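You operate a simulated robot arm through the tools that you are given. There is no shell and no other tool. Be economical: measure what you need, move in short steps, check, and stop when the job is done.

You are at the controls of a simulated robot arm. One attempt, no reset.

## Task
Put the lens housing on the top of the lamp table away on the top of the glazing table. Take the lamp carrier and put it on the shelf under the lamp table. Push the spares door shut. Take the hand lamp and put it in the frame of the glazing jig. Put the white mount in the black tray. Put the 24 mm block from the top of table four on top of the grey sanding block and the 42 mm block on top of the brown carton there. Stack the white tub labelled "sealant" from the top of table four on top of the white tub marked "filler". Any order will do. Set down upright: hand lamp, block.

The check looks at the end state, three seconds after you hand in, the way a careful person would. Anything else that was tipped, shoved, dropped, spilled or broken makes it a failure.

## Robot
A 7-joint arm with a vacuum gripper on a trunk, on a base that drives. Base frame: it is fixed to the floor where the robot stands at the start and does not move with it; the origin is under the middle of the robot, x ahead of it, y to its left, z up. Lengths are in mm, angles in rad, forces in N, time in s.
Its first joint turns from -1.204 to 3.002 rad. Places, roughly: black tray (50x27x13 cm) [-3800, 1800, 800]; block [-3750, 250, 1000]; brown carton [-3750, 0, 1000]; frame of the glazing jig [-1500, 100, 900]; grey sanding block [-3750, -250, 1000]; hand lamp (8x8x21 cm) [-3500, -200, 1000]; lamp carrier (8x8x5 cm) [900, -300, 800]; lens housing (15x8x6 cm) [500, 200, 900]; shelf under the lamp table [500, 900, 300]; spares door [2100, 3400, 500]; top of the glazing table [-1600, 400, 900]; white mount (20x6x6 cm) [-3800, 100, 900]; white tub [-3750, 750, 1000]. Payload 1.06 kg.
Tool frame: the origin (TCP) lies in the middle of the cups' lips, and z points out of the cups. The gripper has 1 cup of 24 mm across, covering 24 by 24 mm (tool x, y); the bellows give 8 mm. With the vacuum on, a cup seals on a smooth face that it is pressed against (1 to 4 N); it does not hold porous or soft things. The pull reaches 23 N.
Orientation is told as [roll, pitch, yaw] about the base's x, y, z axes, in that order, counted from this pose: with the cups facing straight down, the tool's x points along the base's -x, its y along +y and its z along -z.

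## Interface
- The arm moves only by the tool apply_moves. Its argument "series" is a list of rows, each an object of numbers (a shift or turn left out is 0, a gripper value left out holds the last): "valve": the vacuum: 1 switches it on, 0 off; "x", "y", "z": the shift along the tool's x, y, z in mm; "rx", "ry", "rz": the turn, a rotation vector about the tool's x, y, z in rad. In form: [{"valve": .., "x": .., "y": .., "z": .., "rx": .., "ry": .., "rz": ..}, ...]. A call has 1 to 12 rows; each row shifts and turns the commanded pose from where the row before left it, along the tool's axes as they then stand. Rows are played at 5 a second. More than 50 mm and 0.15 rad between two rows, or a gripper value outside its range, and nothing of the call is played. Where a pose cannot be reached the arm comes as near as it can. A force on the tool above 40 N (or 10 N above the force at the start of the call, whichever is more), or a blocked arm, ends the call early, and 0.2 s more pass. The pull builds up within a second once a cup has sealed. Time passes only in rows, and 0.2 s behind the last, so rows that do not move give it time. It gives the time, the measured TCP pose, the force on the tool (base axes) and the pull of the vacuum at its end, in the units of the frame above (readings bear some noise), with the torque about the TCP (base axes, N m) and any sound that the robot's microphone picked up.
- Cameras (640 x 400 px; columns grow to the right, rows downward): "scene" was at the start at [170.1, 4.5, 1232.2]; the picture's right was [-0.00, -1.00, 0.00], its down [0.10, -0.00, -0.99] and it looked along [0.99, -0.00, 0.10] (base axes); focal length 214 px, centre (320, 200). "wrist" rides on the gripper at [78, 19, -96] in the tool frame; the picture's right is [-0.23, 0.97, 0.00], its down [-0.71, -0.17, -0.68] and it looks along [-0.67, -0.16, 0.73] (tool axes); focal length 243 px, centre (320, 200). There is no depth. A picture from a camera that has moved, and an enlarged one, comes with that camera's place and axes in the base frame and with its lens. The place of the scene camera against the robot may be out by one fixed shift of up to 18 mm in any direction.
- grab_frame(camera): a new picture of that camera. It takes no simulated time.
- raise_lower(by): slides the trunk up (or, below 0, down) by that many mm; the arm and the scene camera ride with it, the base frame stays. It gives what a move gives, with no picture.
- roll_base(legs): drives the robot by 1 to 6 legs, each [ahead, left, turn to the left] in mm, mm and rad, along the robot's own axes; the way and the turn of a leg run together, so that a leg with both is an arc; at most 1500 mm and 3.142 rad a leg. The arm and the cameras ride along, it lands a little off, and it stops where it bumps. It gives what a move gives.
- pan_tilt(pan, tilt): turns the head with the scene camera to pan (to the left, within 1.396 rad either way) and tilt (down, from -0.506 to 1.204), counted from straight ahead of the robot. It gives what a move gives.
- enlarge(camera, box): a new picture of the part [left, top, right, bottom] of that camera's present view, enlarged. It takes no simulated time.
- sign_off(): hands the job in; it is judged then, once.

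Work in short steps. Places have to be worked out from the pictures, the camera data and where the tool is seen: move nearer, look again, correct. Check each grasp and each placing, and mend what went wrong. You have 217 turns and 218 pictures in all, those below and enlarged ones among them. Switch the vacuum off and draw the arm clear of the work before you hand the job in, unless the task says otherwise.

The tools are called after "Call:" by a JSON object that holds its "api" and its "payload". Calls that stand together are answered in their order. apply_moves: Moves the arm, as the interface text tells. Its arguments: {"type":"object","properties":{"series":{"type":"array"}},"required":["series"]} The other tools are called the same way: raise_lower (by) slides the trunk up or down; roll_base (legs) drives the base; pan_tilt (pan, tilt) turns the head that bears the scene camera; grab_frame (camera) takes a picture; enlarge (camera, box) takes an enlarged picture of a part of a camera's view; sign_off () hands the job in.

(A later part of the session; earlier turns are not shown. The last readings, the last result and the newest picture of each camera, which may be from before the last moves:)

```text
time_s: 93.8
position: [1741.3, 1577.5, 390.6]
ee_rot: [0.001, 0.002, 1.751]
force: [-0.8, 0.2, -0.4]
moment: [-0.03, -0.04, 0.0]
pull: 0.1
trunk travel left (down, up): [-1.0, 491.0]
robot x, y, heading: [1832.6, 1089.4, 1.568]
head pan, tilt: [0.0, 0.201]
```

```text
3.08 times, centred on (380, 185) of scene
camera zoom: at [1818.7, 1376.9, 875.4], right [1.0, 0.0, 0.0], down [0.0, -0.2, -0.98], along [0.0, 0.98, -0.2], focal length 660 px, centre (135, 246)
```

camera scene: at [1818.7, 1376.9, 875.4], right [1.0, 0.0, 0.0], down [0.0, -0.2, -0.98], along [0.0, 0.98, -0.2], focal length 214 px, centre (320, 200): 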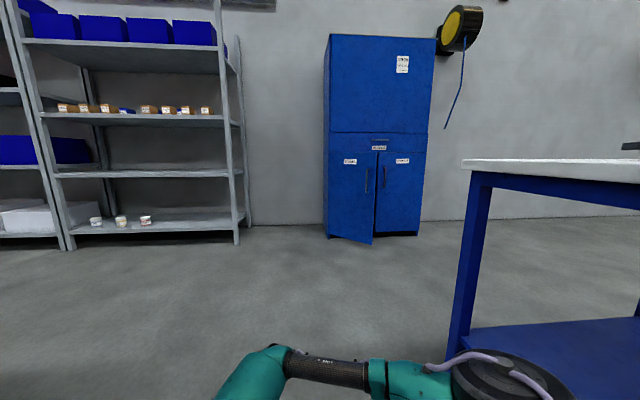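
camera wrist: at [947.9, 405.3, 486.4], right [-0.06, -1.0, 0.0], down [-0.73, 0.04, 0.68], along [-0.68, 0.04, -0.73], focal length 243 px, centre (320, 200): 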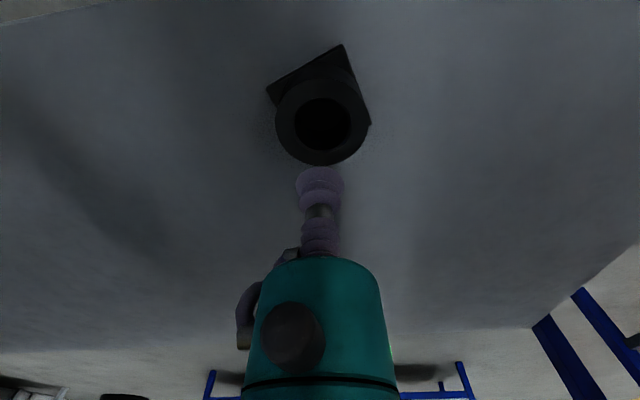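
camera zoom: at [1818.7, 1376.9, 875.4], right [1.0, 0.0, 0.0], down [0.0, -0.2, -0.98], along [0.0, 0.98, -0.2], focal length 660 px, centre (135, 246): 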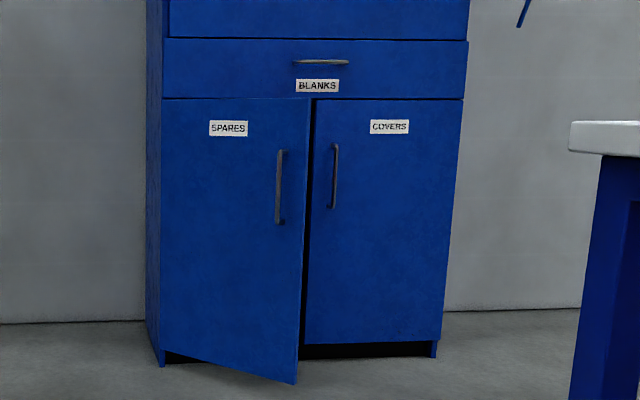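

The SPARES door is ajar, hinged on its left, with the free edge near (2315,3275). I drive up in front of it, staying well short, past the end of the second table.

Call:
{"api": "roll_base", "payload": {"legs": [[1480, 0, 0], [0, -520, 0]]}}

Call:
{"api": "grab_frame", "payload": {"camera": "scene"}}

Call:
{"api": "grab_frame", "payload": {"camera": "wrist"}}

```text
time_s: 103.7
position: [2210.5, 3052.4, 389.8]
ee_rot: [0.0, 0.001, 1.787]
force: [0.4, 1.0, 0.0]
moment: [-0.01, 0.0, 0.05]
pull: 0.1
trunk travel left (down, up): [-1.0, 491.0]
robot x, y, heading: [2315.2, 2575.7, 1.609]
head pan, tilt: [0.0, 0.201]
```

```text
181 pictures are left
camera scene: at [2296.3, 2856.2, 875.4], right [1.0, 0.04, 0.0], down [0.01, -0.2, -0.98], along [-0.04, 0.98, -0.2], focal length 214 px, centre (320, 200)
```

scene: 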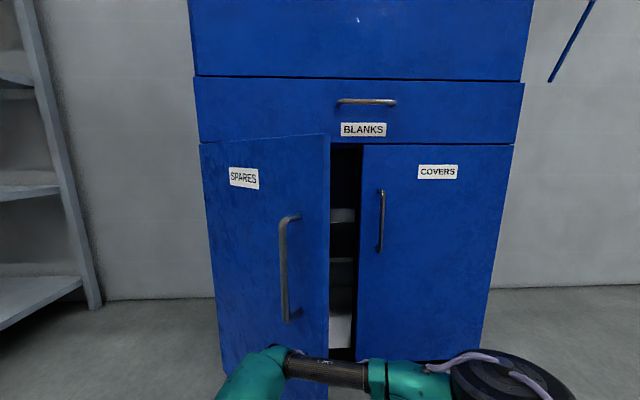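

```text
180 pictures are left
camera wrist: at [2208.9, 2971.9, 486.0], right [-1.0, 0.02, 0.0], down [0.01, 0.73, 0.68], along [0.01, 0.68, -0.73], focal length 243 px, centre (320, 200)
```

wrist: 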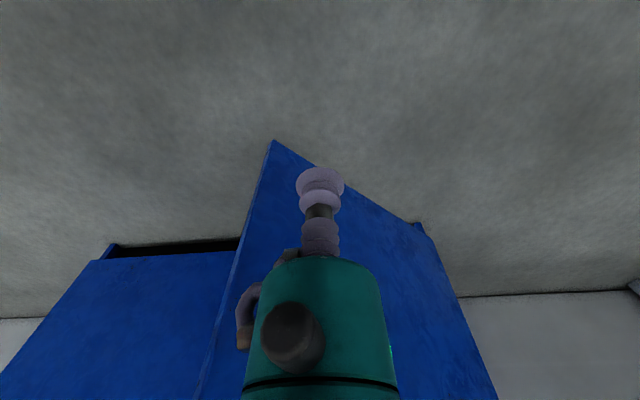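

Door's free edge ≈(2300,3220), handle z 520–757; I'll push below the handle. First I tilt the tool forward in place so the cup leads.

Call:
{"api": "apply_moves", "payload": {"series": [{"rz": 0.13}, {"rz": 0.13}, {"ry": -0.14}, {"ry": -0.14}, {"ry": -0.14}, {"ry": -0.14}, {"ry": -0.14}, {"ry": -0.14}, {"ry": -0.14}, {}]}}

Call:
{"api": "grab_frame", "payload": {"camera": "wrist"}}

```text
time_s: 105.9
position: [2209.8, 3052.6, 391.6]
ee_rot: [0.001, -0.983, 1.526]
force: [0.2, 0.8, 0.3]
moment: [-0.03, 0.02, 0.03]
pull: 0.0
trunk travel left (down, up): [-1.0, 491.0]
robot x, y, heading: [2319.7, 2572.8, 1.608]
head pan, tilt: [0.0, 0.201]
```

```text
179 pictures are left
camera wrist: at [2185.6, 2930.5, 378.9], right [-0.97, 0.17, 0.2], down [0.16, -0.18, 0.97], along [0.2, 0.97, 0.15], focal length 243 px, centre (320, 200)
```

wrist: 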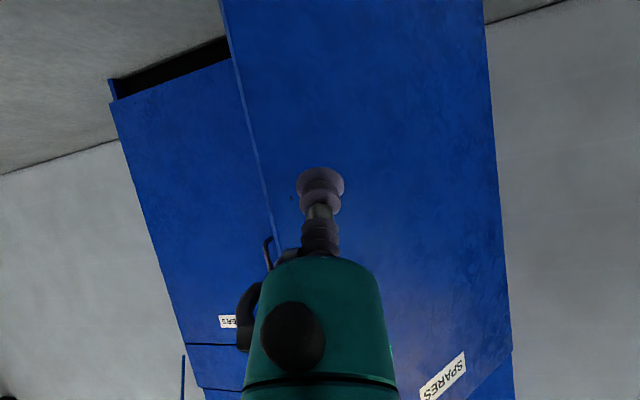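

The tilt is reachable. I move ahead to just short of the door.

Call:
{"api": "apply_moves", "payload": {"series": [{"z": 33.3, "x": -22.2, "y": -8}, {"z": 33.3, "x": -22.2, "y": -8}, {"z": 33.3, "x": -22.2, "y": -8}, {"z": 33.3, "x": -22.2, "y": -8}, {}]}}

Call:
{"api": "grab_frame", "payload": {"camera": "wrist"}}

Call:
{"api": "grab_frame", "payload": {"camera": "scene"}}

```text
time_s: 107.1
position: [2246.6, 3208.8, 389.7]
ee_rot: [0.001, -0.979, 1.53]
force: [0.0, 0.8, -0.1]
moment: [0.01, 0.04, -0.01]
pull: 0.0
trunk travel left (down, up): [-1.0, 491.0]
robot x, y, heading: [2318.6, 2568.3, 1.605]
head pan, tilt: [0.0, 0.201]
```

```text
178 pictures are left
camera wrist: at [2223.8, 3087.2, 378.2], right [-0.97, 0.17, 0.2], down [0.16, -0.18, 0.97], along [0.2, 0.97, 0.15], focal length 243 px, centre (320, 200)
```

wrist: 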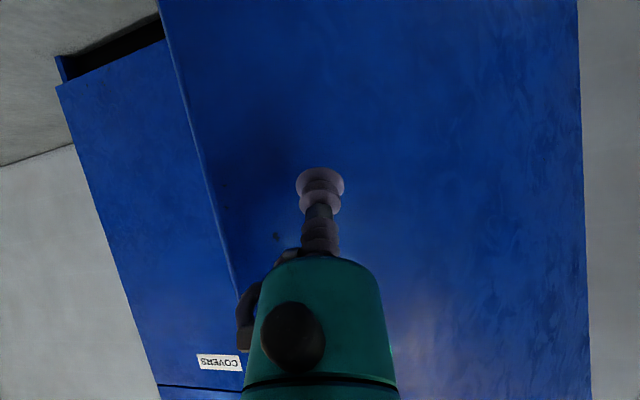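

```text
177 pictures are left
camera scene: at [2296.3, 2856.2, 875.4], right [1.0, 0.04, 0.0], down [0.01, -0.2, -0.98], along [-0.04, 0.98, -0.2], focal length 214 px, centre (320, 200)
```

scene: 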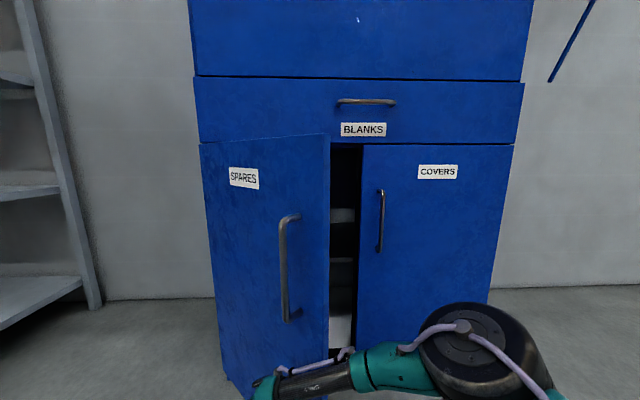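

The elbow leads close to the right-hand door, so I tilt the tool more toward horizontal to trail the arm, then begin to push in small steps.

Call:
{"api": "apply_moves", "payload": {"series": [{"ry": -0.14}, {"ry": -0.14}, {"ry": -0.14}, {}]}}

Call:
{"api": "apply_moves", "payload": {"series": [{"z": 15}, {"z": 15}, {"z": 15}, {"z": 15}, {}]}}

Call:
{"api": "grab_frame", "payload": {"camera": "scene"}}

```text
time_s: 108.1
position: [2248.2, 3211.2, 389.8]
ee_rot: [-0.002, -1.401, 1.527]
force: [0.1, -0.5, 0.7]
moment: [0.02, 0.01, 0.0]
pull: 0.0
trunk travel left (down, up): [-1.0, 491.0]
robot x, y, heading: [2315.4, 2572.5, 1.612]
head pan, tilt: [0.0, 0.201]
```

```text
time_s: 109.3
position: [2250.1, 3269.0, 378.3]
ee_rot: [-0.004, -1.399, 1.531]
force: [-0.9, 0.9, 0.7]
moment: [0.01, -0.02, -0.03]
pull: 0.0
trunk travel left (down, up): [-1.0, 491.0]
robot x, y, heading: [2319.1, 2569.9, 1.606]
head pan, tilt: [0.0, 0.201]
```

```text
176 pictures are left
camera scene: at [2296.3, 2856.2, 875.4], right [1.0, 0.04, 0.0], down [0.01, -0.2, -0.98], along [-0.04, 0.98, -0.2], focal length 214 px, centre (320, 200)
```

scene: 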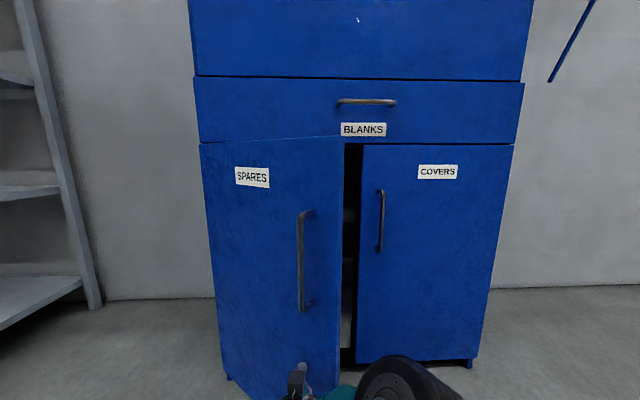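

The door is moving easily. I keep pushing on.

Call:
{"api": "apply_moves", "payload": {"series": [{"z": 17.7, "x": -4.5, "y": -4}, {"z": 17.7, "x": -4.5, "y": -4}, {"z": 17.7, "x": -4.5, "y": -4}, {"z": 17.7, "x": -4.5, "y": -4}, {"z": 17.7, "x": -4.5, "y": -4}, {}]}}

Call:
{"api": "grab_frame", "payload": {"camera": "scene"}}

```text
time_s: 110.7
position: [2283.2, 3356.3, 388.6]
ee_rot: [-0.001, -1.397, 1.531]
force: [-0.7, 0.0, -0.9]
moment: [0.01, 0.02, 0.01]
pull: 0.1
out of reach, approached as far as the arm can: row 5
trunk travel left (down, up): [-1.0, 491.0]
robot x, y, heading: [2318.8, 2569.8, 1.609]
head pan, tilt: [0.0, 0.201]
```

```text
175 pictures are left
camera scene: at [2296.3, 2856.2, 875.4], right [1.0, 0.04, 0.0], down [0.01, -0.2, -0.98], along [-0.04, 0.98, -0.2], focal length 214 px, centre (320, 200)
```

scene: 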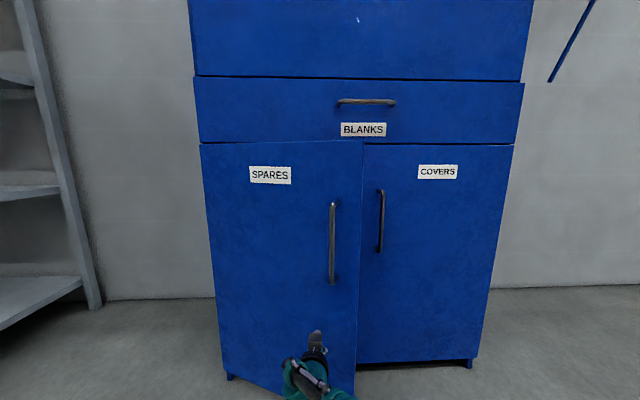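

The arm is fully stretched, so I push the rest by driving the base ahead in small legs.

Call:
{"api": "roll_base", "payload": {"legs": [[90, 0, 0]]}}

Call:
{"api": "grab_frame", "payload": {"camera": "scene"}}

```text
time_s: 111.8
position: [2280.8, 3442.4, 388.8]
ee_rot: [-0.001, -1.399, 1.529]
force: [-0.1, -0.9, -0.3]
moment: [0.0, 0.01, 0.01]
pull: 0.0
trunk travel left (down, up): [-1.0, 491.0]
robot x, y, heading: [2315.0, 2655.9, 1.609]
head pan, tilt: [0.0, 0.201]
```

```text
174 pictures are left
camera scene: at [2292.9, 2943.4, 875.5], right [1.0, 0.04, 0.0], down [0.01, -0.2, -0.98], along [-0.04, 0.98, -0.2], focal length 214 px, centre (320, 200)
```

scene: 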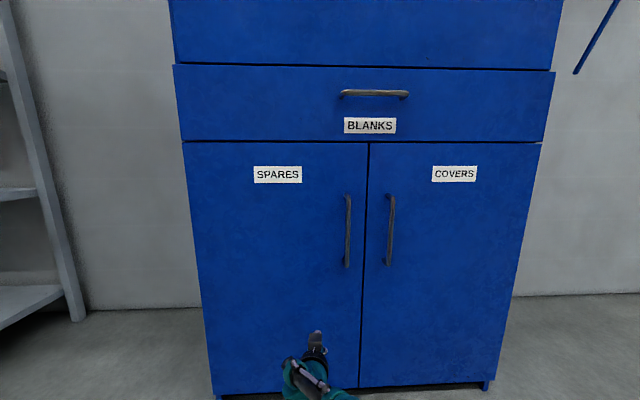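

Nearly flush. I drive ahead gently until contact force shows it is shut.

Call:
{"api": "roll_base", "payload": {"legs": [[15, 0, 0]]}}

Call:
{"api": "enlarge", "payload": {"camera": "scene", "box": [170, 120, 550, 400]}}

```text
time_s: 112.6
position: [2279.1, 3458.1, 388.9]
ee_rot: [0.0, -1.4, 1.529]
force: [1.3, 0.4, -0.6]
moment: [0.03, 0.01, 0.01]
pull: 0.0
trunk travel left (down, up): [-1.0, 491.0]
robot x, y, heading: [2315.2, 2672.2, 1.608]
head pan, tilt: [0.0, 0.201]
```

```text
1.43 times, centred on (360, 260) of scene
camera zoom: at [2292.2, 2958.5, 875.4], right [1.0, 0.04, 0.0], down [0.01, -0.2, -0.98], along [-0.04, 0.98, -0.2], focal length 306 px, centre (263, 114)
```

zoom: 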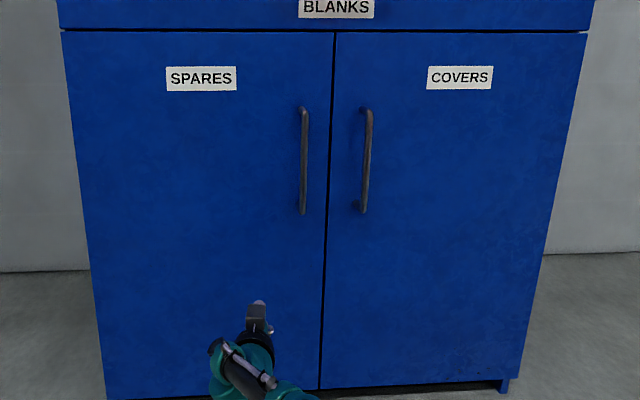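

Call:
{"api": "roll_base", "payload": {"legs": [[15, 0, 0]]}}

Call:
{"api": "enlarge", "payload": {"camera": "scene", "box": [170, 120, 550, 400]}}

```text
time_s: 113.4
position: [2279.5, 3474.2, 389.4]
ee_rot: [-0.001, -1.4, 1.53]
force: [-0.1, 0.7, 0.8]
moment: [0.03, 0.02, 0.0]
pull: 0.0
trunk travel left (down, up): [-1.0, 491.0]
robot x, y, heading: [2317.6, 2690.9, 1.608]
head pan, tilt: [0.0, 0.201]
```

```text
1.43 times, centred on (360, 260) of scene
camera zoom: at [2291.7, 2973.4, 875.4], right [1.0, 0.04, 0.0], down [0.01, -0.2, -0.98], along [-0.04, 0.98, -0.2], focal length 306 px, centre (263, 114)
```

zoom: 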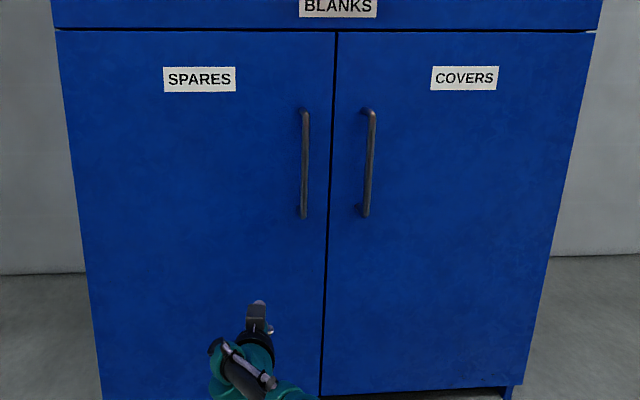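

No resistance yet; on a bit further.

Call:
{"api": "roll_base", "payload": {"legs": [[12, 0, 0]]}}

Call:
{"api": "roll_base", "payload": {"legs": [[12, 0, 0]]}}

Call:
{"api": "enlarge", "payload": {"camera": "scene", "box": [170, 120, 550, 400]}}

Call:
{"api": "grab_frame", "payload": {"camera": "wrist"}}

```text
time_s: 114.1
position: [2278.2, 3486.0, 389.4]
ee_rot: [-0.001, -1.399, 1.528]
force: [-0.6, 0.3, 0.7]
moment: [0.02, 0.03, -0.02]
pull: 0.2
trunk travel left (down, up): [-1.0, 491.0]
robot x, y, heading: [2315.8, 2701.7, 1.607]
head pan, tilt: [0.0, 0.201]
```

```text
time_s: 114.9
position: [2279.3, 3497.8, 388.7]
ee_rot: [-0.001, -1.4, 1.53]
force: [-0.1, -0.2, -0.1]
moment: [0.01, -0.01, 0.0]
pull: 0.1
trunk travel left (down, up): [-1.0, 491.0]
robot x, y, heading: [2317.4, 2714.6, 1.611]
head pan, tilt: [0.0, 0.201]
```

```text
1.43 times, centred on (360, 260) of scene
camera zoom: at [2290.9, 2997.8, 875.4], right [1.0, 0.04, 0.0], down [0.01, -0.2, -0.98], along [-0.04, 0.98, -0.2], focal length 306 px, centre (263, 114)
```

zoom: 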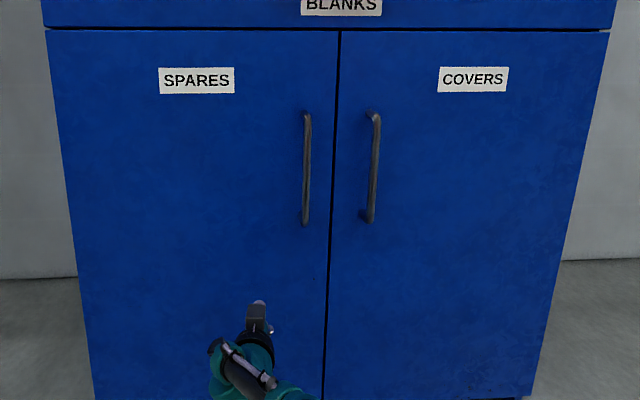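

```text
170 pictures are left
camera wrist: at [2254.9, 3390.2, 328.2], right [-0.97, 0.08, 0.23], down [0.15, -0.56, 0.81], along [0.2, 0.82, 0.53], focal length 243 px, centre (320, 200)
```

wrist: 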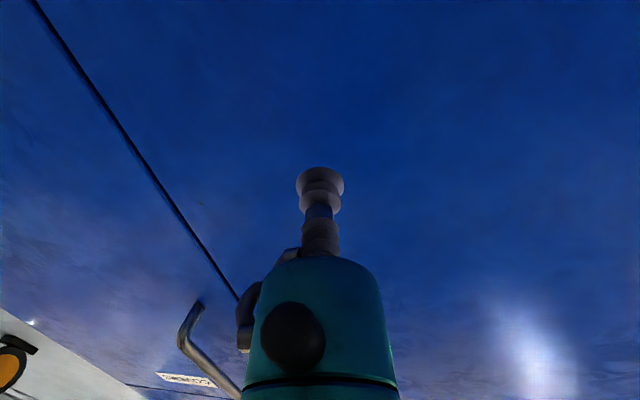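

Call:
{"api": "roll_base", "payload": {"legs": [[10, 0, 0]]}}

Call:
{"api": "roll_base", "payload": {"legs": [[8, 0, 0]]}}

Call:
{"api": "grab_frame", "payload": {"camera": "wrist"}}

```text
time_s: 115.6
position: [2278.5, 3507.4, 389.1]
ee_rot: [-0.002, -1.399, 1.529]
force: [0.2, -0.1, 1.1]
moment: [0.02, -0.01, 0.02]
pull: 0.0
trunk travel left (down, up): [-1.0, 491.0]
robot x, y, heading: [2313.0, 2721.5, 1.606]
head pan, tilt: [0.0, 0.201]
```

```text
time_s: 116.4
position: [2277.2, 3515.0, 388.5]
ee_rot: [-0.001, -1.4, 1.529]
force: [0.4, -0.8, 0.5]
moment: [-0.01, 0.01, 0.0]
pull: 0.0
trunk travel left (down, up): [-1.0, 491.0]
robot x, y, heading: [2310.9, 2727.4, 1.61]
head pan, tilt: [0.0, 0.201]
```

```text
169 pictures are left
camera wrist: at [2254.1, 3408.4, 328.3], right [-0.97, 0.08, 0.23], down [0.15, -0.56, 0.81], along [0.2, 0.82, 0.53], focal length 243 px, centre (320, 200)
```

wrist: 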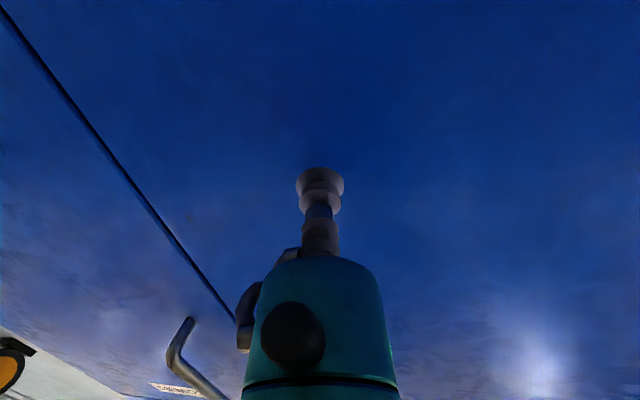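

Call:
{"api": "roll_base", "payload": {"legs": [[12, 0, 0]]}}

Call:
{"api": "roll_base", "payload": {"legs": [[10, 0, 0]]}}

Call:
{"api": "enlarge", "payload": {"camera": "scene", "box": [170, 120, 550, 400]}}

```text
time_s: 117.1
position: [2274.9, 3526.5, 389.3]
ee_rot: [-0.001, -1.401, 1.53]
force: [-1.1, -0.4, 0.2]
moment: [-0.03, -0.01, 0.02]
pull: 0.0
trunk travel left (down, up): [-1.0, 491.0]
robot x, y, heading: [2314.0, 2739.3, 1.612]
head pan, tilt: [0.0, 0.201]
```

```text
time_s: 117.8
position: [2276.4, 3537.3, 387.9]
ee_rot: [0.0, -1.401, 1.529]
force: [1.2, -3.1, -1.1]
moment: [0.03, 0.01, 0.06]
pull: 0.0
trunk travel left (down, up): [-1.0, 491.0]
robot x, y, heading: [2313.5, 2749.5, 1.611]
head pan, tilt: [0.0, 0.201]
```

```text
1.43 times, centred on (360, 260) of scene
camera zoom: at [2289.4, 3037.6, 875.5], right [1.0, 0.04, 0.0], down [0.01, -0.2, -0.98], along [-0.04, 0.98, -0.2], focal length 306 px, centre (263, 114)
```

zoom: 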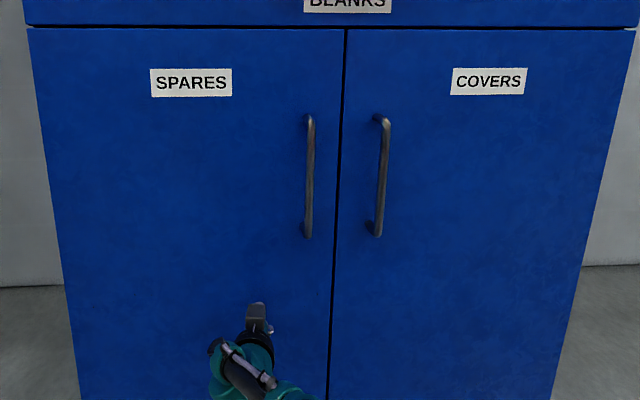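

Contact now (3 N). I press a little more to be sure it is fully shut.

Call:
{"api": "roll_base", "payload": {"legs": [[8, 0, 0]]}}

Call:
{"api": "roll_base", "payload": {"legs": [[-350, 0, 0]]}}

Call:
{"api": "enlarge", "payload": {"camera": "scene", "box": [190, 40, 530, 400]}}

```text
time_s: 118.8
position: [2278.3, 3541.2, 384.6]
ee_rot: [-0.001, -1.394, 1.523]
force: [2.4, -8.4, 3.5]
moment: [-0.03, 0.0, 0.09]
pull: 0.1
trunk travel left (down, up): [-1.0, 491.0]
robot x, y, heading: [2310.6, 2758.6, 1.606]
head pan, tilt: [0.0, 0.201]
stopped in leg 1: the force on the tool passed its limit (the readings are from after the stop); the commanded pose is now the measured one
```

```text
time_s: 121.0
position: [2287.3, 3191.7, 384.7]
ee_rot: [-0.002, -1.392, 1.531]
force: [0.8, 0.0, 0.5]
moment: [0.01, 0.0, 0.01]
pull: 0.1
trunk travel left (down, up): [-1.0, 491.0]
robot x, y, heading: [2326.7, 2411.7, 1.616]
head pan, tilt: [0.0, 0.201]
```

```text
1.11 times, centred on (360, 220) of scene
camera zoom: at [2301.7, 2694.4, 875.4], right [1.0, 0.04, 0.0], down [0.01, -0.2, -0.98], along [-0.04, 0.98, -0.2], focal length 238 px, centre (276, 178)
```

zoom: 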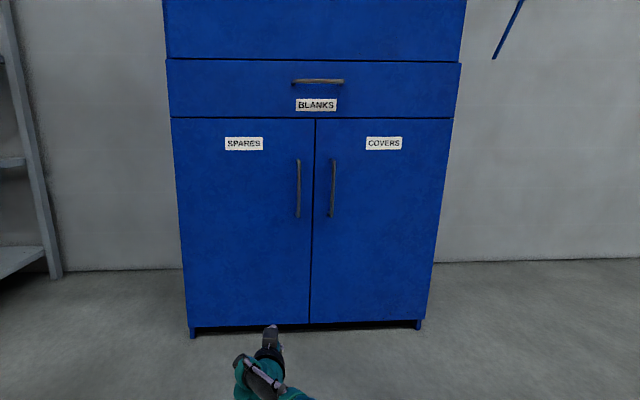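

The door is shut. I fold the tool back to vertical, pull it in and raise the trunk again.

Call:
{"api": "apply_moves", "payload": {"series": [{"z": -29.5, "x": 5.4, "ry": 0.14}, {"z": -28.5, "x": 9.5, "ry": 0.14}, {"z": -26.9, "x": 13.3, "ry": 0.14}, {"z": -24.7, "x": 17, "ry": 0.14}, {"z": -22.1, "x": 20.2, "ry": 0.14}, {"z": -19.1, "x": 23.1, "ry": 0.14}, {"z": -15.7, "x": 25.6, "ry": 0.14}, {"z": -12, "x": 27.5, "ry": 0.14}, {"z": -8, "x": 28.9, "ry": 0.14}, {"z": -3.9, "x": 29.7, "ry": 0.132}, {}]}}

Call:
{"api": "raise_lower", "payload": {"by": 325}}

Call:
{"api": "apply_moves", "payload": {"series": [{"z": -50}, {"z": -50}, {"z": -50}, {"z": -50}, {"z": -50}, {"z": -50}, {}]}}

Call:
{"api": "roll_base", "payload": {"legs": [[0, 500, 0], [0, 0, 1.55]]}}

Call:
{"api": "pan_tilt", "payload": {"pan": 0.0, "tilt": 0.5}}

Call:
{"api": "grab_frame", "payload": {"camera": "scene"}}

```text
time_s: 123.5
position: [2273.3, 2892.1, 382.5]
ee_rot: [0.0, 0.002, 1.53]
force: [0.3, -0.3, -0.8]
moment: [-0.01, 0.01, -0.03]
pull: 0.0
trunk travel left (down, up): [-1.0, 491.0]
robot x, y, heading: [2328.1, 2402.2, 1.61]
head pan, tilt: [0.0, 0.201]
```

```text
time_s: 126.7
position: [2275.0, 2892.8, 708.8]
ee_rot: [0.0, -0.001, 1.528]
force: [-0.2, -0.5, 0.0]
moment: [-0.01, 0.02, 0.05]
pull: 0.2
trunk travel left (down, up): [-326.0, 166.0]
robot x, y, heading: [2329.1, 2404.1, 1.616]
head pan, tilt: [0.0, 0.201]
```

```text
time_s: 128.3
position: [2273.2, 2893.6, 1006.7]
ee_rot: [-0.001, 0.001, 1.531]
force: [0.3, 0.0, 0.6]
moment: [-0.02, -0.01, -0.01]
pull: 0.1
trunk travel left (down, up): [-326.0, 166.0]
robot x, y, heading: [2328.0, 2409.6, 1.611]
head pan, tilt: [0.0, 0.201]
```

```text
time_s: 135.0
position: [1358.7, 2331.1, 1007.2]
ee_rot: [0.0, 0.001, 3.107]
force: [-0.2, -1.3, -0.4]
moment: [0.0, 0.01, 0.0]
pull: 0.0
trunk travel left (down, up): [-326.0, 166.0]
robot x, y, heading: [1840.8, 2385.9, -3.09]
head pan, tilt: [0.0, 0.201]
```

```text
time_s: 135.8
position: [1358.1, 2331.0, 1006.1]
ee_rot: [0.001, -0.001, 3.105]
force: [0.4, -0.6, 0.2]
moment: [0.03, 0.01, -0.03]
pull: 0.0
trunk travel left (down, up): [-326.0, 166.0]
robot x, y, heading: [1841.2, 2387.6, -3.092]
head pan, tilt: [0.0, 0.499]
```

```text
166 pictures are left
camera scene: at [1644.6, 2382.8, 1177.3], right [-0.05, 1.0, 0.0], down [0.48, 0.02, -0.88], along [-0.88, -0.04, -0.48], focal length 214 px, centre (320, 200)
```

scene: 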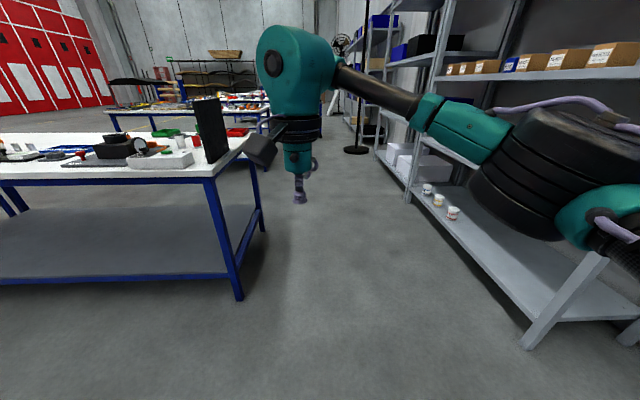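

The corridor between the lamp table's left end and the racks is clear (y≈1830–3300). I drive along it and look ahead again.

Call:
{"api": "roll_base", "payload": {"legs": [[1200, 0, -0.05], [900, 0, 0]]}}

Call:
{"api": "pan_tilt", "payload": {"pan": 0.3, "tilt": 0.35}}

Call:
{"api": "grab_frame", "payload": {"camera": "scene"}}

```text
time_s: 146.1
position: [-723.7, 2274.1, 1005.8]
ee_rot: [0.0, 0.001, 3.083]
force: [0.6, -0.3, -0.8]
moment: [0.01, -0.01, 0.0]
pull: 0.2
trunk travel left (down, up): [-326.0, 166.0]
robot x, y, heading: [-235.7, 2323.9, -3.111]
head pan, tilt: [0.0, 0.499]
```

```text
time_s: 146.9
position: [-723.9, 2273.4, 1007.0]
ee_rot: [0.002, 0.001, 3.085]
force: [0.6, -0.9, 0.5]
moment: [0.0, 0.0, 0.03]
pull: 0.1
trunk travel left (down, up): [-326.0, 166.0]
robot x, y, heading: [-238.4, 2319.7, -3.115]
head pan, tilt: [0.3, 0.351]
```

```text
165 pictures are left
camera scene: at [-433.2, 2291.9, 1190.9], right [-0.32, 0.95, 0.0], down [0.33, 0.11, -0.94], along [-0.89, -0.3, -0.34], focal length 214 px, centre (320, 200)
```

scene: 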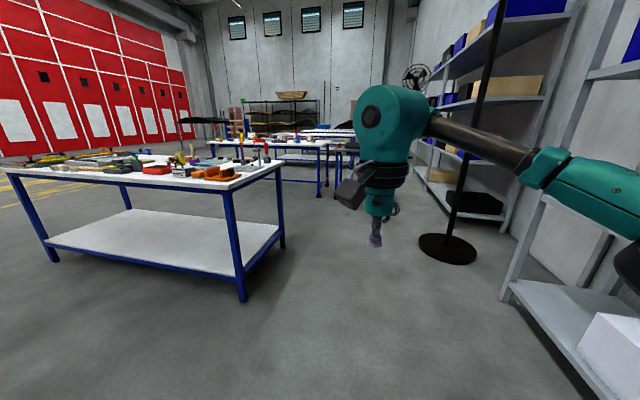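

The near table at x≈-1300…, y -555…1391 is the glazing table. I go down the aisle between it and the lamp table, then turn to face the lens housing.

Call:
{"api": "roll_base", "payload": {"legs": [[200, 0, -0.03], [0, 1080, 0], [0, 1070, 0], [0, 0, -3.141]]}}

Call:
{"api": "pan_tilt", "payload": {"pan": 0.0, "tilt": 0.6}}

Call:
{"api": "grab_frame", "payload": {"camera": "scene"}}

```text
time_s: 166.3
position: [44.2, 133.8, 1005.5]
ee_rot: [0.0, 0.0, -0.144]
force: [-0.7, 0.3, 0.5]
moment: [-0.03, -0.03, -0.02]
pull: 0.1
trunk travel left (down, up): [-326.0, 166.0]
robot x, y, heading: [-446.3, 132.2, -0.057]
head pan, tilt: [0.3, 0.351]
```

```text
time_s: 167.1
position: [43.6, 134.0, 1006.3]
ee_rot: [-0.002, 0.0, -0.143]
force: [-0.4, 0.5, -0.4]
moment: [0.01, 0.03, -0.03]
pull: 0.0
trunk travel left (down, up): [-326.0, 166.0]
robot x, y, heading: [-441.5, 136.6, -0.057]
head pan, tilt: [0.0, 0.6]
```

```text
164 pictures are left
camera scene: at [-274.0, 124.7, 1168.2], right [-0.06, -1.0, 0.0], down [-0.56, 0.03, -0.83], along [0.82, -0.05, -0.56], focal length 214 px, centre (320, 200)
```

scene: 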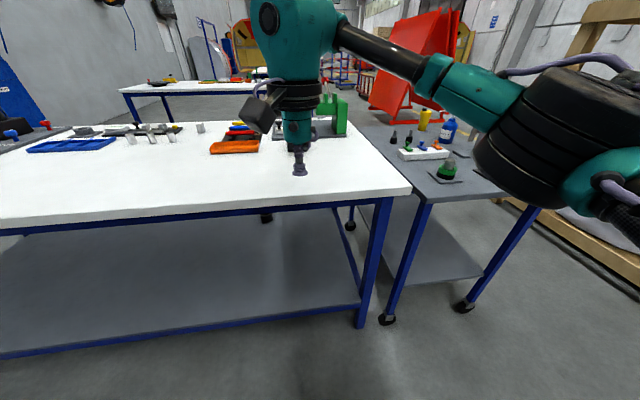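

I drive ahead to the table's edge, stopping about where the robot started.

Call:
{"api": "roll_base", "payload": {"legs": [[400, 30, 0.05]]}}

Call:
{"api": "grab_frame", "payload": {"camera": "wrist"}}

Call:
{"api": "grab_frame", "payload": {"camera": "scene"}}

```text
time_s: 169.6
position: [443.7, 174.9, 1006.6]
ee_rot: [-0.001, 0.0, -0.094]
force: [0.9, 0.4, 0.1]
moment: [0.02, -0.01, -0.01]
pull: 0.1
trunk travel left (down, up): [-326.0, 166.0]
robot x, y, heading: [-43.6, 145.4, -0.01]
head pan, tilt: [0.0, 0.6]
```

```text
163 pictures are left
camera wrist: at [367.5, 200.6, 1102.1], right [0.33, 0.95, 0.0], down [0.69, -0.24, 0.68], along [0.65, -0.22, -0.73], focal length 243 px, centre (320, 200)
```

wrist: 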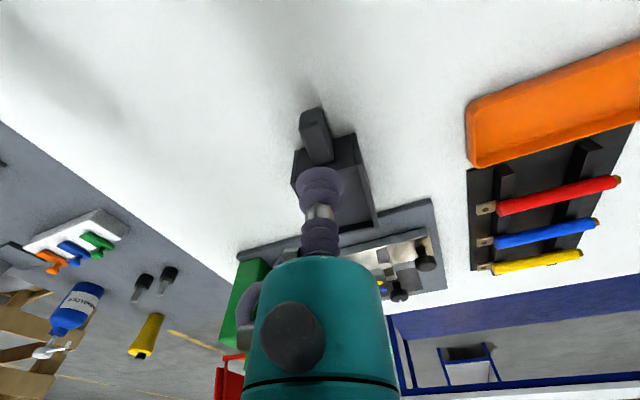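

```text
162 pictures are left
camera scene: at [127.0, 150.4, 1168.1], right [-0.01, -1.0, 0.0], down [-0.57, 0.01, -0.82], along [0.82, -0.01, -0.57], focal length 214 px, centre (320, 200)
```

scene: 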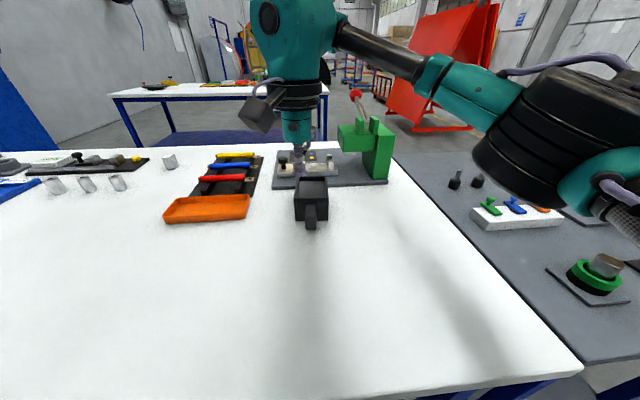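

Call:
{"api": "enlarge", "payload": {"camera": "wrist", "box": [260, 90, 420, 250]}}

Call:
{"api": "enlarge", "payload": {"camera": "scene", "box": [270, 140, 350, 240]}}

```text
2.50 times, centred on (340, 170) of wrist
camera zoom: at [367.5, 200.6, 1102.1], right [0.33, 0.95, 0.0], down [0.69, -0.24, 0.68], along [0.65, -0.22, -0.73], focal length 606 px, centre (270, 275)
```

zoom: 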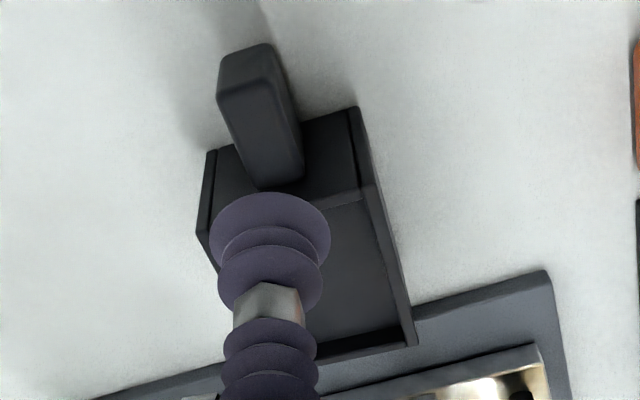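

```text
4.00 times, centred on (310, 190) of scene
camera zoom: at [127.0, 150.4, 1168.1], right [-0.01, -1.0, 0.0], down [-0.57, 0.01, -0.82], along [0.82, -0.01, -0.57], focal length 858 px, centre (360, 240)
```

zoom: 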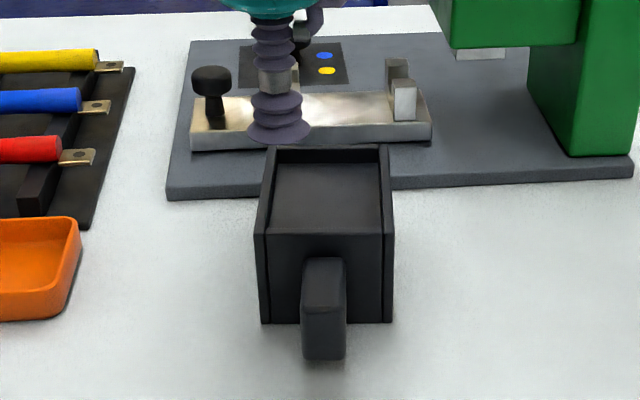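

The housing's body is about x 515–625, y 112–192, top at z≈880–907. I drive 45 mm nearer, then move above the panel's centre.

Call:
{"api": "roll_base", "payload": {"legs": [[45, 0, 0]]}}

Call:
{"api": "apply_moves", "payload": {"series": [{"z": 20}, {}]}}

Call:
{"api": "enlarge", "payload": {"camera": "wrist", "box": [240, 50, 440, 200]}}

```text
time_s: 170.6
position: [488.7, 174.7, 1005.9]
ee_rot: [0.0, -0.001, -0.095]
force: [0.1, 0.1, 0.4]
moment: [-0.01, 0.02, 0.02]
pull: 0.1
trunk travel left (down, up): [-326.0, 166.0]
robot x, y, heading: [-0.7, 148.8, -0.011]
head pan, tilt: [0.0, 0.6]
```

```text
time_s: 171.2
position: [489.1, 173.9, 984.2]
ee_rot: [0.001, 0.001, -0.094]
force: [0.9, -0.5, -0.2]
moment: [0.0, 0.02, 0.04]
pull: 0.1
trunk travel left (down, up): [-326.0, 166.0]
robot x, y, heading: [0.9, 148.7, -0.008]
head pan, tilt: [0.0, 0.6]
```

```text
2.67 times, centred on (340, 125) of wrist
camera zoom: at [412.8, 200.1, 1080.0], right [0.33, 0.95, 0.0], down [0.69, -0.24, 0.69], along [0.65, -0.22, -0.73], focal length 647 px, centre (267, 400)
```

zoom: 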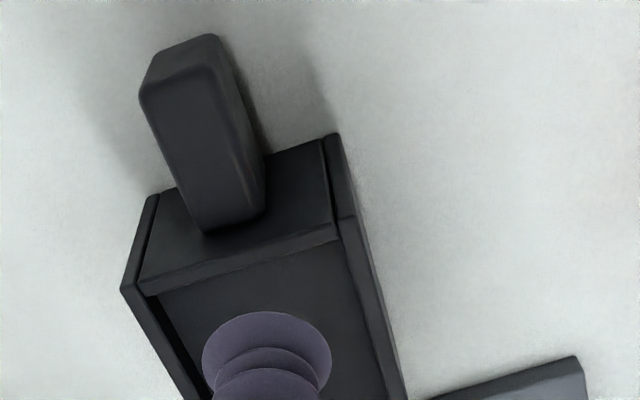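

I move over (563,155) and lower toward z≈945.

Call:
{"api": "apply_moves", "payload": {"series": [{"x": -38, "y": -6}, {"x": -37.5, "y": -6}, {"z": 25}, {"z": 15, "valve": 1}, {}]}}

Call:
{"api": "enlarge", "payload": {"camera": "wrist", "box": [240, 50, 440, 200]}}

Call:
{"api": "enlarge", "payload": {"camera": "scene", "box": [270, 120, 370, 240]}}

```text
time_s: 172.3
position: [564.9, 155.1, 945.5]
ee_rot: [0.001, -0.001, -0.094]
force: [-0.8, -0.1, -0.3]
moment: [-0.02, 0.0, 0.01]
pull: 0.0
trunk travel left (down, up): [-326.0, 166.0]
robot x, y, heading: [3.4, 146.9, -0.007]
head pan, tilt: [0.0, 0.6]
```

```text
2.67 times, centred on (340, 125) of wrist
camera zoom: at [488.4, 180.8, 1041.6], right [0.33, 0.95, 0.0], down [0.69, -0.24, 0.69], along [0.65, -0.22, -0.73], focal length 647 px, centre (267, 400)
```

zoom: 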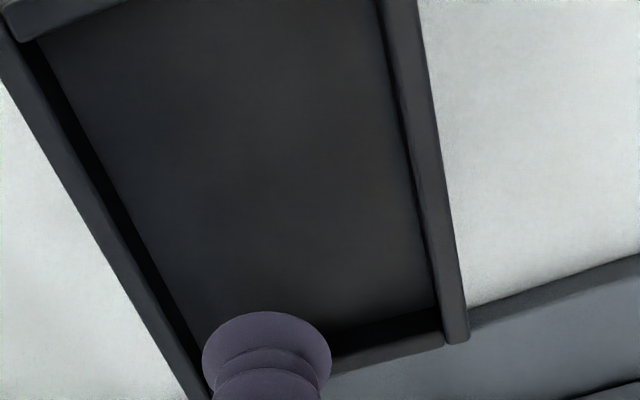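

```text
3.33 times, centred on (320, 180) of scene
camera zoom: at [172.8, 149.9, 1168.2], right [-0.01, -1.0, 0.0], down [-0.56, 0.01, -0.83], along [0.83, -0.01, -0.56], focal length 715 px, centre (320, 267)
```

zoom: 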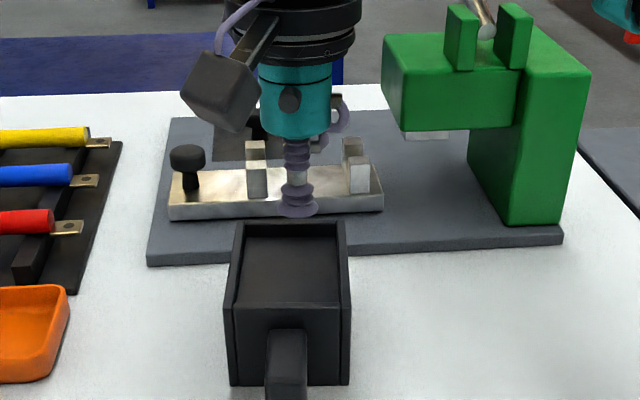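

The point below the cup falls well inside the panel. I lower in steps with the vacuum on.

Call:
{"api": "apply_moves", "payload": {"series": [{"z": 15}, {"z": 10}, {"z": 8}, {"z": 5}, {}]}}

```text
time_s: 173.6
position: [564.8, 154.5, 909.4]
ee_rot: [0.0, -0.003, -0.096]
force: [6.7, -0.5, 16.2]
moment: [0.03, 0.0, -0.05]
pull: 23.1
trunk travel left (down, up): [-326.0, 166.0]
robot x, y, heading: [2.2, 147.6, -0.01]
head pan, tilt: [0.0, 0.6]
```

Sealed (23 N). I lift the housing straight up.

Call:
{"api": "apply_moves", "payload": {"series": [{"z": -8}, {"z": -10}, {"z": -20}, {"z": -30}, {"z": -40}, {"z": -20}, {}]}}

Call:
{"api": "grab_frame", "payload": {"camera": "wrist"}}

```text
time_s: 175.2
position: [564.0, 154.5, 1037.9]
ee_rot: [0.0, -0.001, -0.094]
force: [0.0, -0.7, -2.8]
moment: [0.02, -0.04, -0.02]
pull: 22.7
trunk travel left (down, up): [-326.0, 166.0]
robot x, y, heading: [0.1, 149.7, -0.009]
head pan, tilt: [0.0, 0.6]
```

```text
156 pictures are left
camera wrist: at [488.1, 181.0, 1132.9], right [0.33, 0.95, 0.0], down [0.69, -0.24, 0.69], along [0.65, -0.22, -0.73], focal length 243 px, centre (320, 200)
```

wrist: 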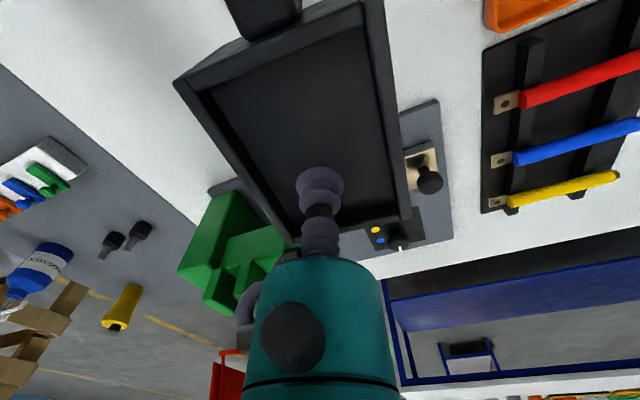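

Held. I pull in slightly, back away and turn around toward the glazing table.

Call:
{"api": "apply_moves", "payload": {"series": [{"x": 30}, {"x": 30}, {"x": 30}, {}]}}

Call:
{"api": "roll_base", "payload": {"legs": [[-480, 0, 0], [0, 0, 3.14], [0, -250, 0]]}}

Call:
{"api": "pan_tilt", "payload": {"pan": 0.0, "tilt": 0.6}}

Call:
{"api": "grab_frame", "payload": {"camera": "scene"}}

```text
time_s: 176.2
position: [474.3, 163.6, 1034.5]
ee_rot: [0.0, -0.001, -0.092]
force: [0.2, -0.6, -2.8]
moment: [-0.03, -0.05, 0.0]
pull: 23.1
trunk travel left (down, up): [-326.0, 166.0]
robot x, y, heading: [3.0, 147.9, -0.008]
head pan, tilt: [0.0, 0.6]
```

```text
time_s: 187.8
position: [-962.6, 395.7, 1034.5]
ee_rot: [0.001, 0.0, 3.011]
force: [0.1, 0.9, -1.8]
moment: [0.01, 0.08, -0.05]
pull: 23.1
trunk travel left (down, up): [-326.0, 166.0]
robot x, y, heading: [-491.4, 392.6, 3.088]
head pan, tilt: [0.0, 0.6]
```

```text
time_s: 188.4
position: [-962.8, 395.1, 1035.7]
ee_rot: [-0.001, -0.001, 3.011]
force: [0.5, 0.4, -2.5]
moment: [-0.02, 0.04, 0.02]
pull: 22.8
trunk travel left (down, up): [-326.0, 166.0]
robot x, y, heading: [-494.8, 394.9, 3.1]
head pan, tilt: [0.0, 0.6]
```

```text
155 pictures are left
camera scene: at [-686.5, 408.7, 1168.1], right [0.05, 1.0, 0.0], down [0.56, -0.03, -0.82], along [-0.82, 0.04, -0.57], focal length 214 px, centre (320, 200)
```

scene: 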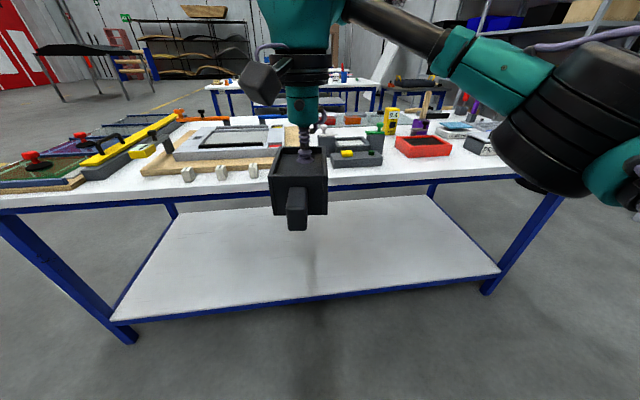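

Call:
{"api": "enlarge", "payload": {"camera": "scene", "box": [0, 90, 320, 220]}}

Call:
{"api": "enlarge", "payload": {"camera": "scene", "box": [320, 90, 560, 220]}}

```text
2.00 times, centred on (160, 155) of scene
camera zoom: at [-686.5, 408.7, 1168.1], right [0.05, 1.0, 0.0], down [0.56, -0.03, -0.82], along [-0.82, 0.04, -0.57], focal length 429 px, centre (640, 290)
```

zoom: 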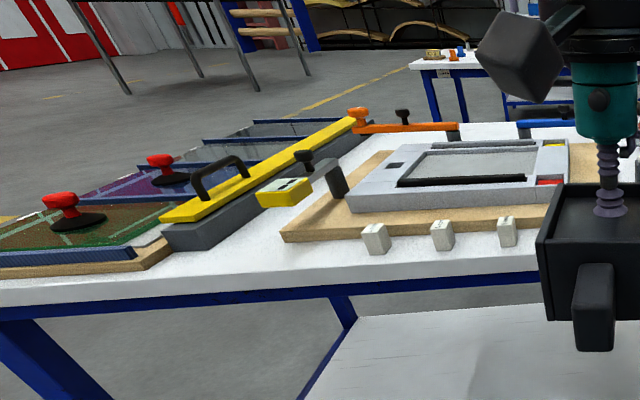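

```text
2.67 times, centred on (440, 155) of scene
camera zoom: at [-686.5, 408.7, 1168.1], right [0.05, 1.0, 0.0], down [0.56, -0.03, -0.82], along [-0.82, 0.04, -0.57], focal length 572 px, centre (0, 320)
```

zoom: 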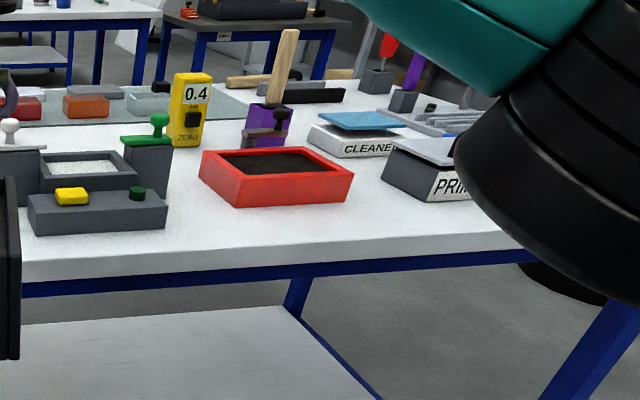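

The middle front is cluttered; the right end might be freer and keeps the elbow off the table. I raise the trunk and slide along to look there.

Call:
{"api": "raise_lower", "payload": {"by": 160}}

Call:
{"api": "roll_base", "payload": {"legs": [[0, -600, 0.04]]}}

Call:
{"api": "pan_tilt", "payload": {"pan": 0.2, "tilt": 0.7}}

Call:
{"api": "grab_frame", "payload": {"camera": "scene"}}

Call:
{"api": "grab_frame", "payload": {"camera": "wrist"}}

```text
time_s: 190.2
position: [-962.9, 396.7, 1194.5]
ee_rot: [-0.001, 0.001, 3.012]
force: [0.2, 0.7, -2.4]
moment: [0.0, 0.06, 0.0]
pull: 23.0
trunk travel left (down, up): [-486.0, 6.0]
robot x, y, heading: [-487.7, 397.4, 3.098]
head pan, tilt: [0.0, 0.6]
```

```text
time_s: 193.6
position: [-948.0, 983.3, 1195.0]
ee_rot: [0.0, 0.0, 3.057]
force: [0.0, 0.5, -2.3]
moment: [0.02, 0.04, 0.01]
pull: 23.5
trunk travel left (down, up): [-486.0, 6.0]
robot x, y, heading: [-473.8, 1000.6, 3.138]
head pan, tilt: [0.0, 0.6]
```

```text
time_s: 194.4
position: [-947.7, 982.3, 1195.2]
ee_rot: [-0.001, 0.001, 3.059]
force: [0.2, -0.3, -2.5]
moment: [0.05, 0.06, -0.02]
pull: 22.5
trunk travel left (down, up): [-486.0, 6.0]
robot x, y, heading: [-476.9, 1000.1, 3.141]
head pan, tilt: [0.201, 0.7]
```

```text
152 pictures are left
camera scene: at [-579.2, 991.7, 1334.9], right [-0.2, 0.98, 0.0], down [0.63, 0.13, -0.77], along [-0.75, -0.15, -0.64], focal length 214 px, centre (320, 200)
```

scene: 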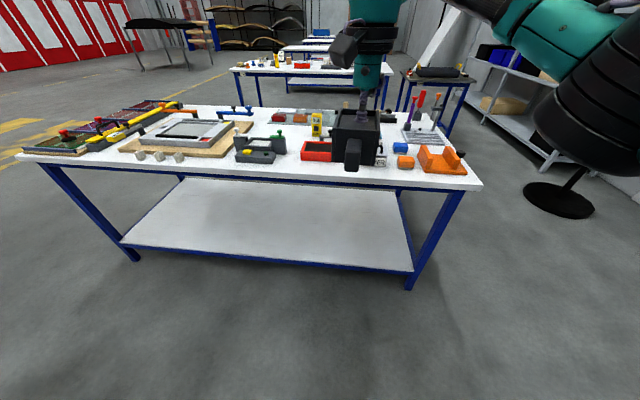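

```text
151 pictures are left
camera wrist: at [-871.4, 956.6, 1290.7], right [-0.32, -0.95, 0.0], down [-0.69, 0.23, 0.69], along [-0.65, 0.22, -0.73], focal length 243 px, centre (320, 200)
```

wrist: 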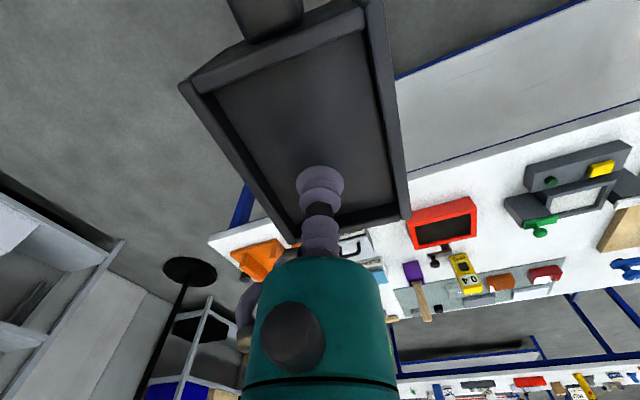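

A roughly 115 mm deep free strip seems to run along the front edge by the red tray. I move closer (arm high, z≈1195) and look down steeply.

Call:
{"api": "roll_base", "payload": {"legs": [[320, 100, 0]]}}

Call:
{"api": "pan_tilt", "payload": {"pan": -0.1, "tilt": 0.95}}

Call:
{"api": "grab_frame", "payload": {"camera": "scene"}}

Call:
{"api": "grab_frame", "payload": {"camera": "wrist"}}

```text
time_s: 196.6
position: [-1271.2, 879.1, 1195.0]
ee_rot: [0.0, 0.001, 3.062]
force: [-1.1, -0.3, -2.6]
moment: [0.0, 0.09, -0.04]
pull: 23.1
trunk travel left (down, up): [-486.0, 6.0]
robot x, y, heading: [-793.2, 906.7, -3.136]
head pan, tilt: [0.201, 0.7]
```

```text
time_s: 197.4
position: [-1270.7, 880.1, 1194.8]
ee_rot: [0.0, 0.002, 3.064]
force: [0.3, -0.4, -2.3]
moment: [0.0, 0.07, 0.01]
pull: 23.1
trunk travel left (down, up): [-486.0, 6.0]
robot x, y, heading: [-796.1, 902.2, -3.132]
head pan, tilt: [-0.099, 0.949]
```

```text
150 pictures are left
camera scene: at [-890.5, 915.3, 1315.1], right [0.09, 1.0, 0.0], down [0.81, -0.07, -0.58], along [-0.58, 0.05, -0.81], focal length 214 px, centre (320, 200)
```

scene: 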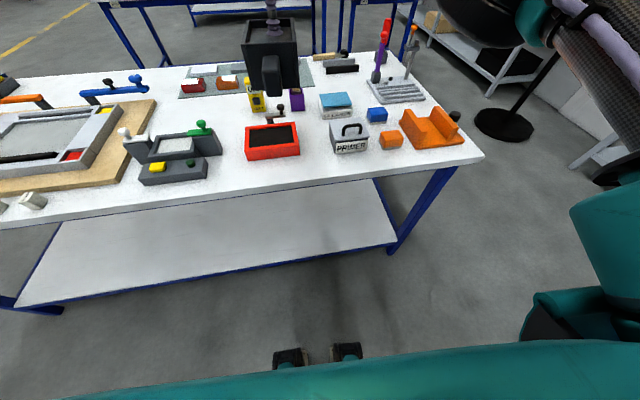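

```text
149 pictures are left
camera wrist: at [-1193.3, 854.0, 1290.7], right [-0.31, -0.95, 0.0], down [-0.69, 0.23, 0.69], along [-0.65, 0.21, -0.73], focal length 243 px, centre (320, 200)
```

wrist: 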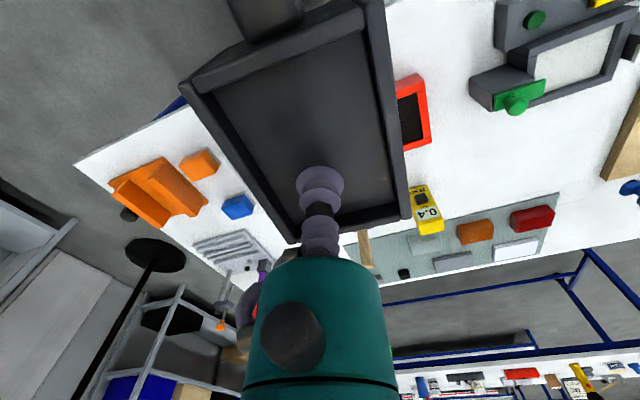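

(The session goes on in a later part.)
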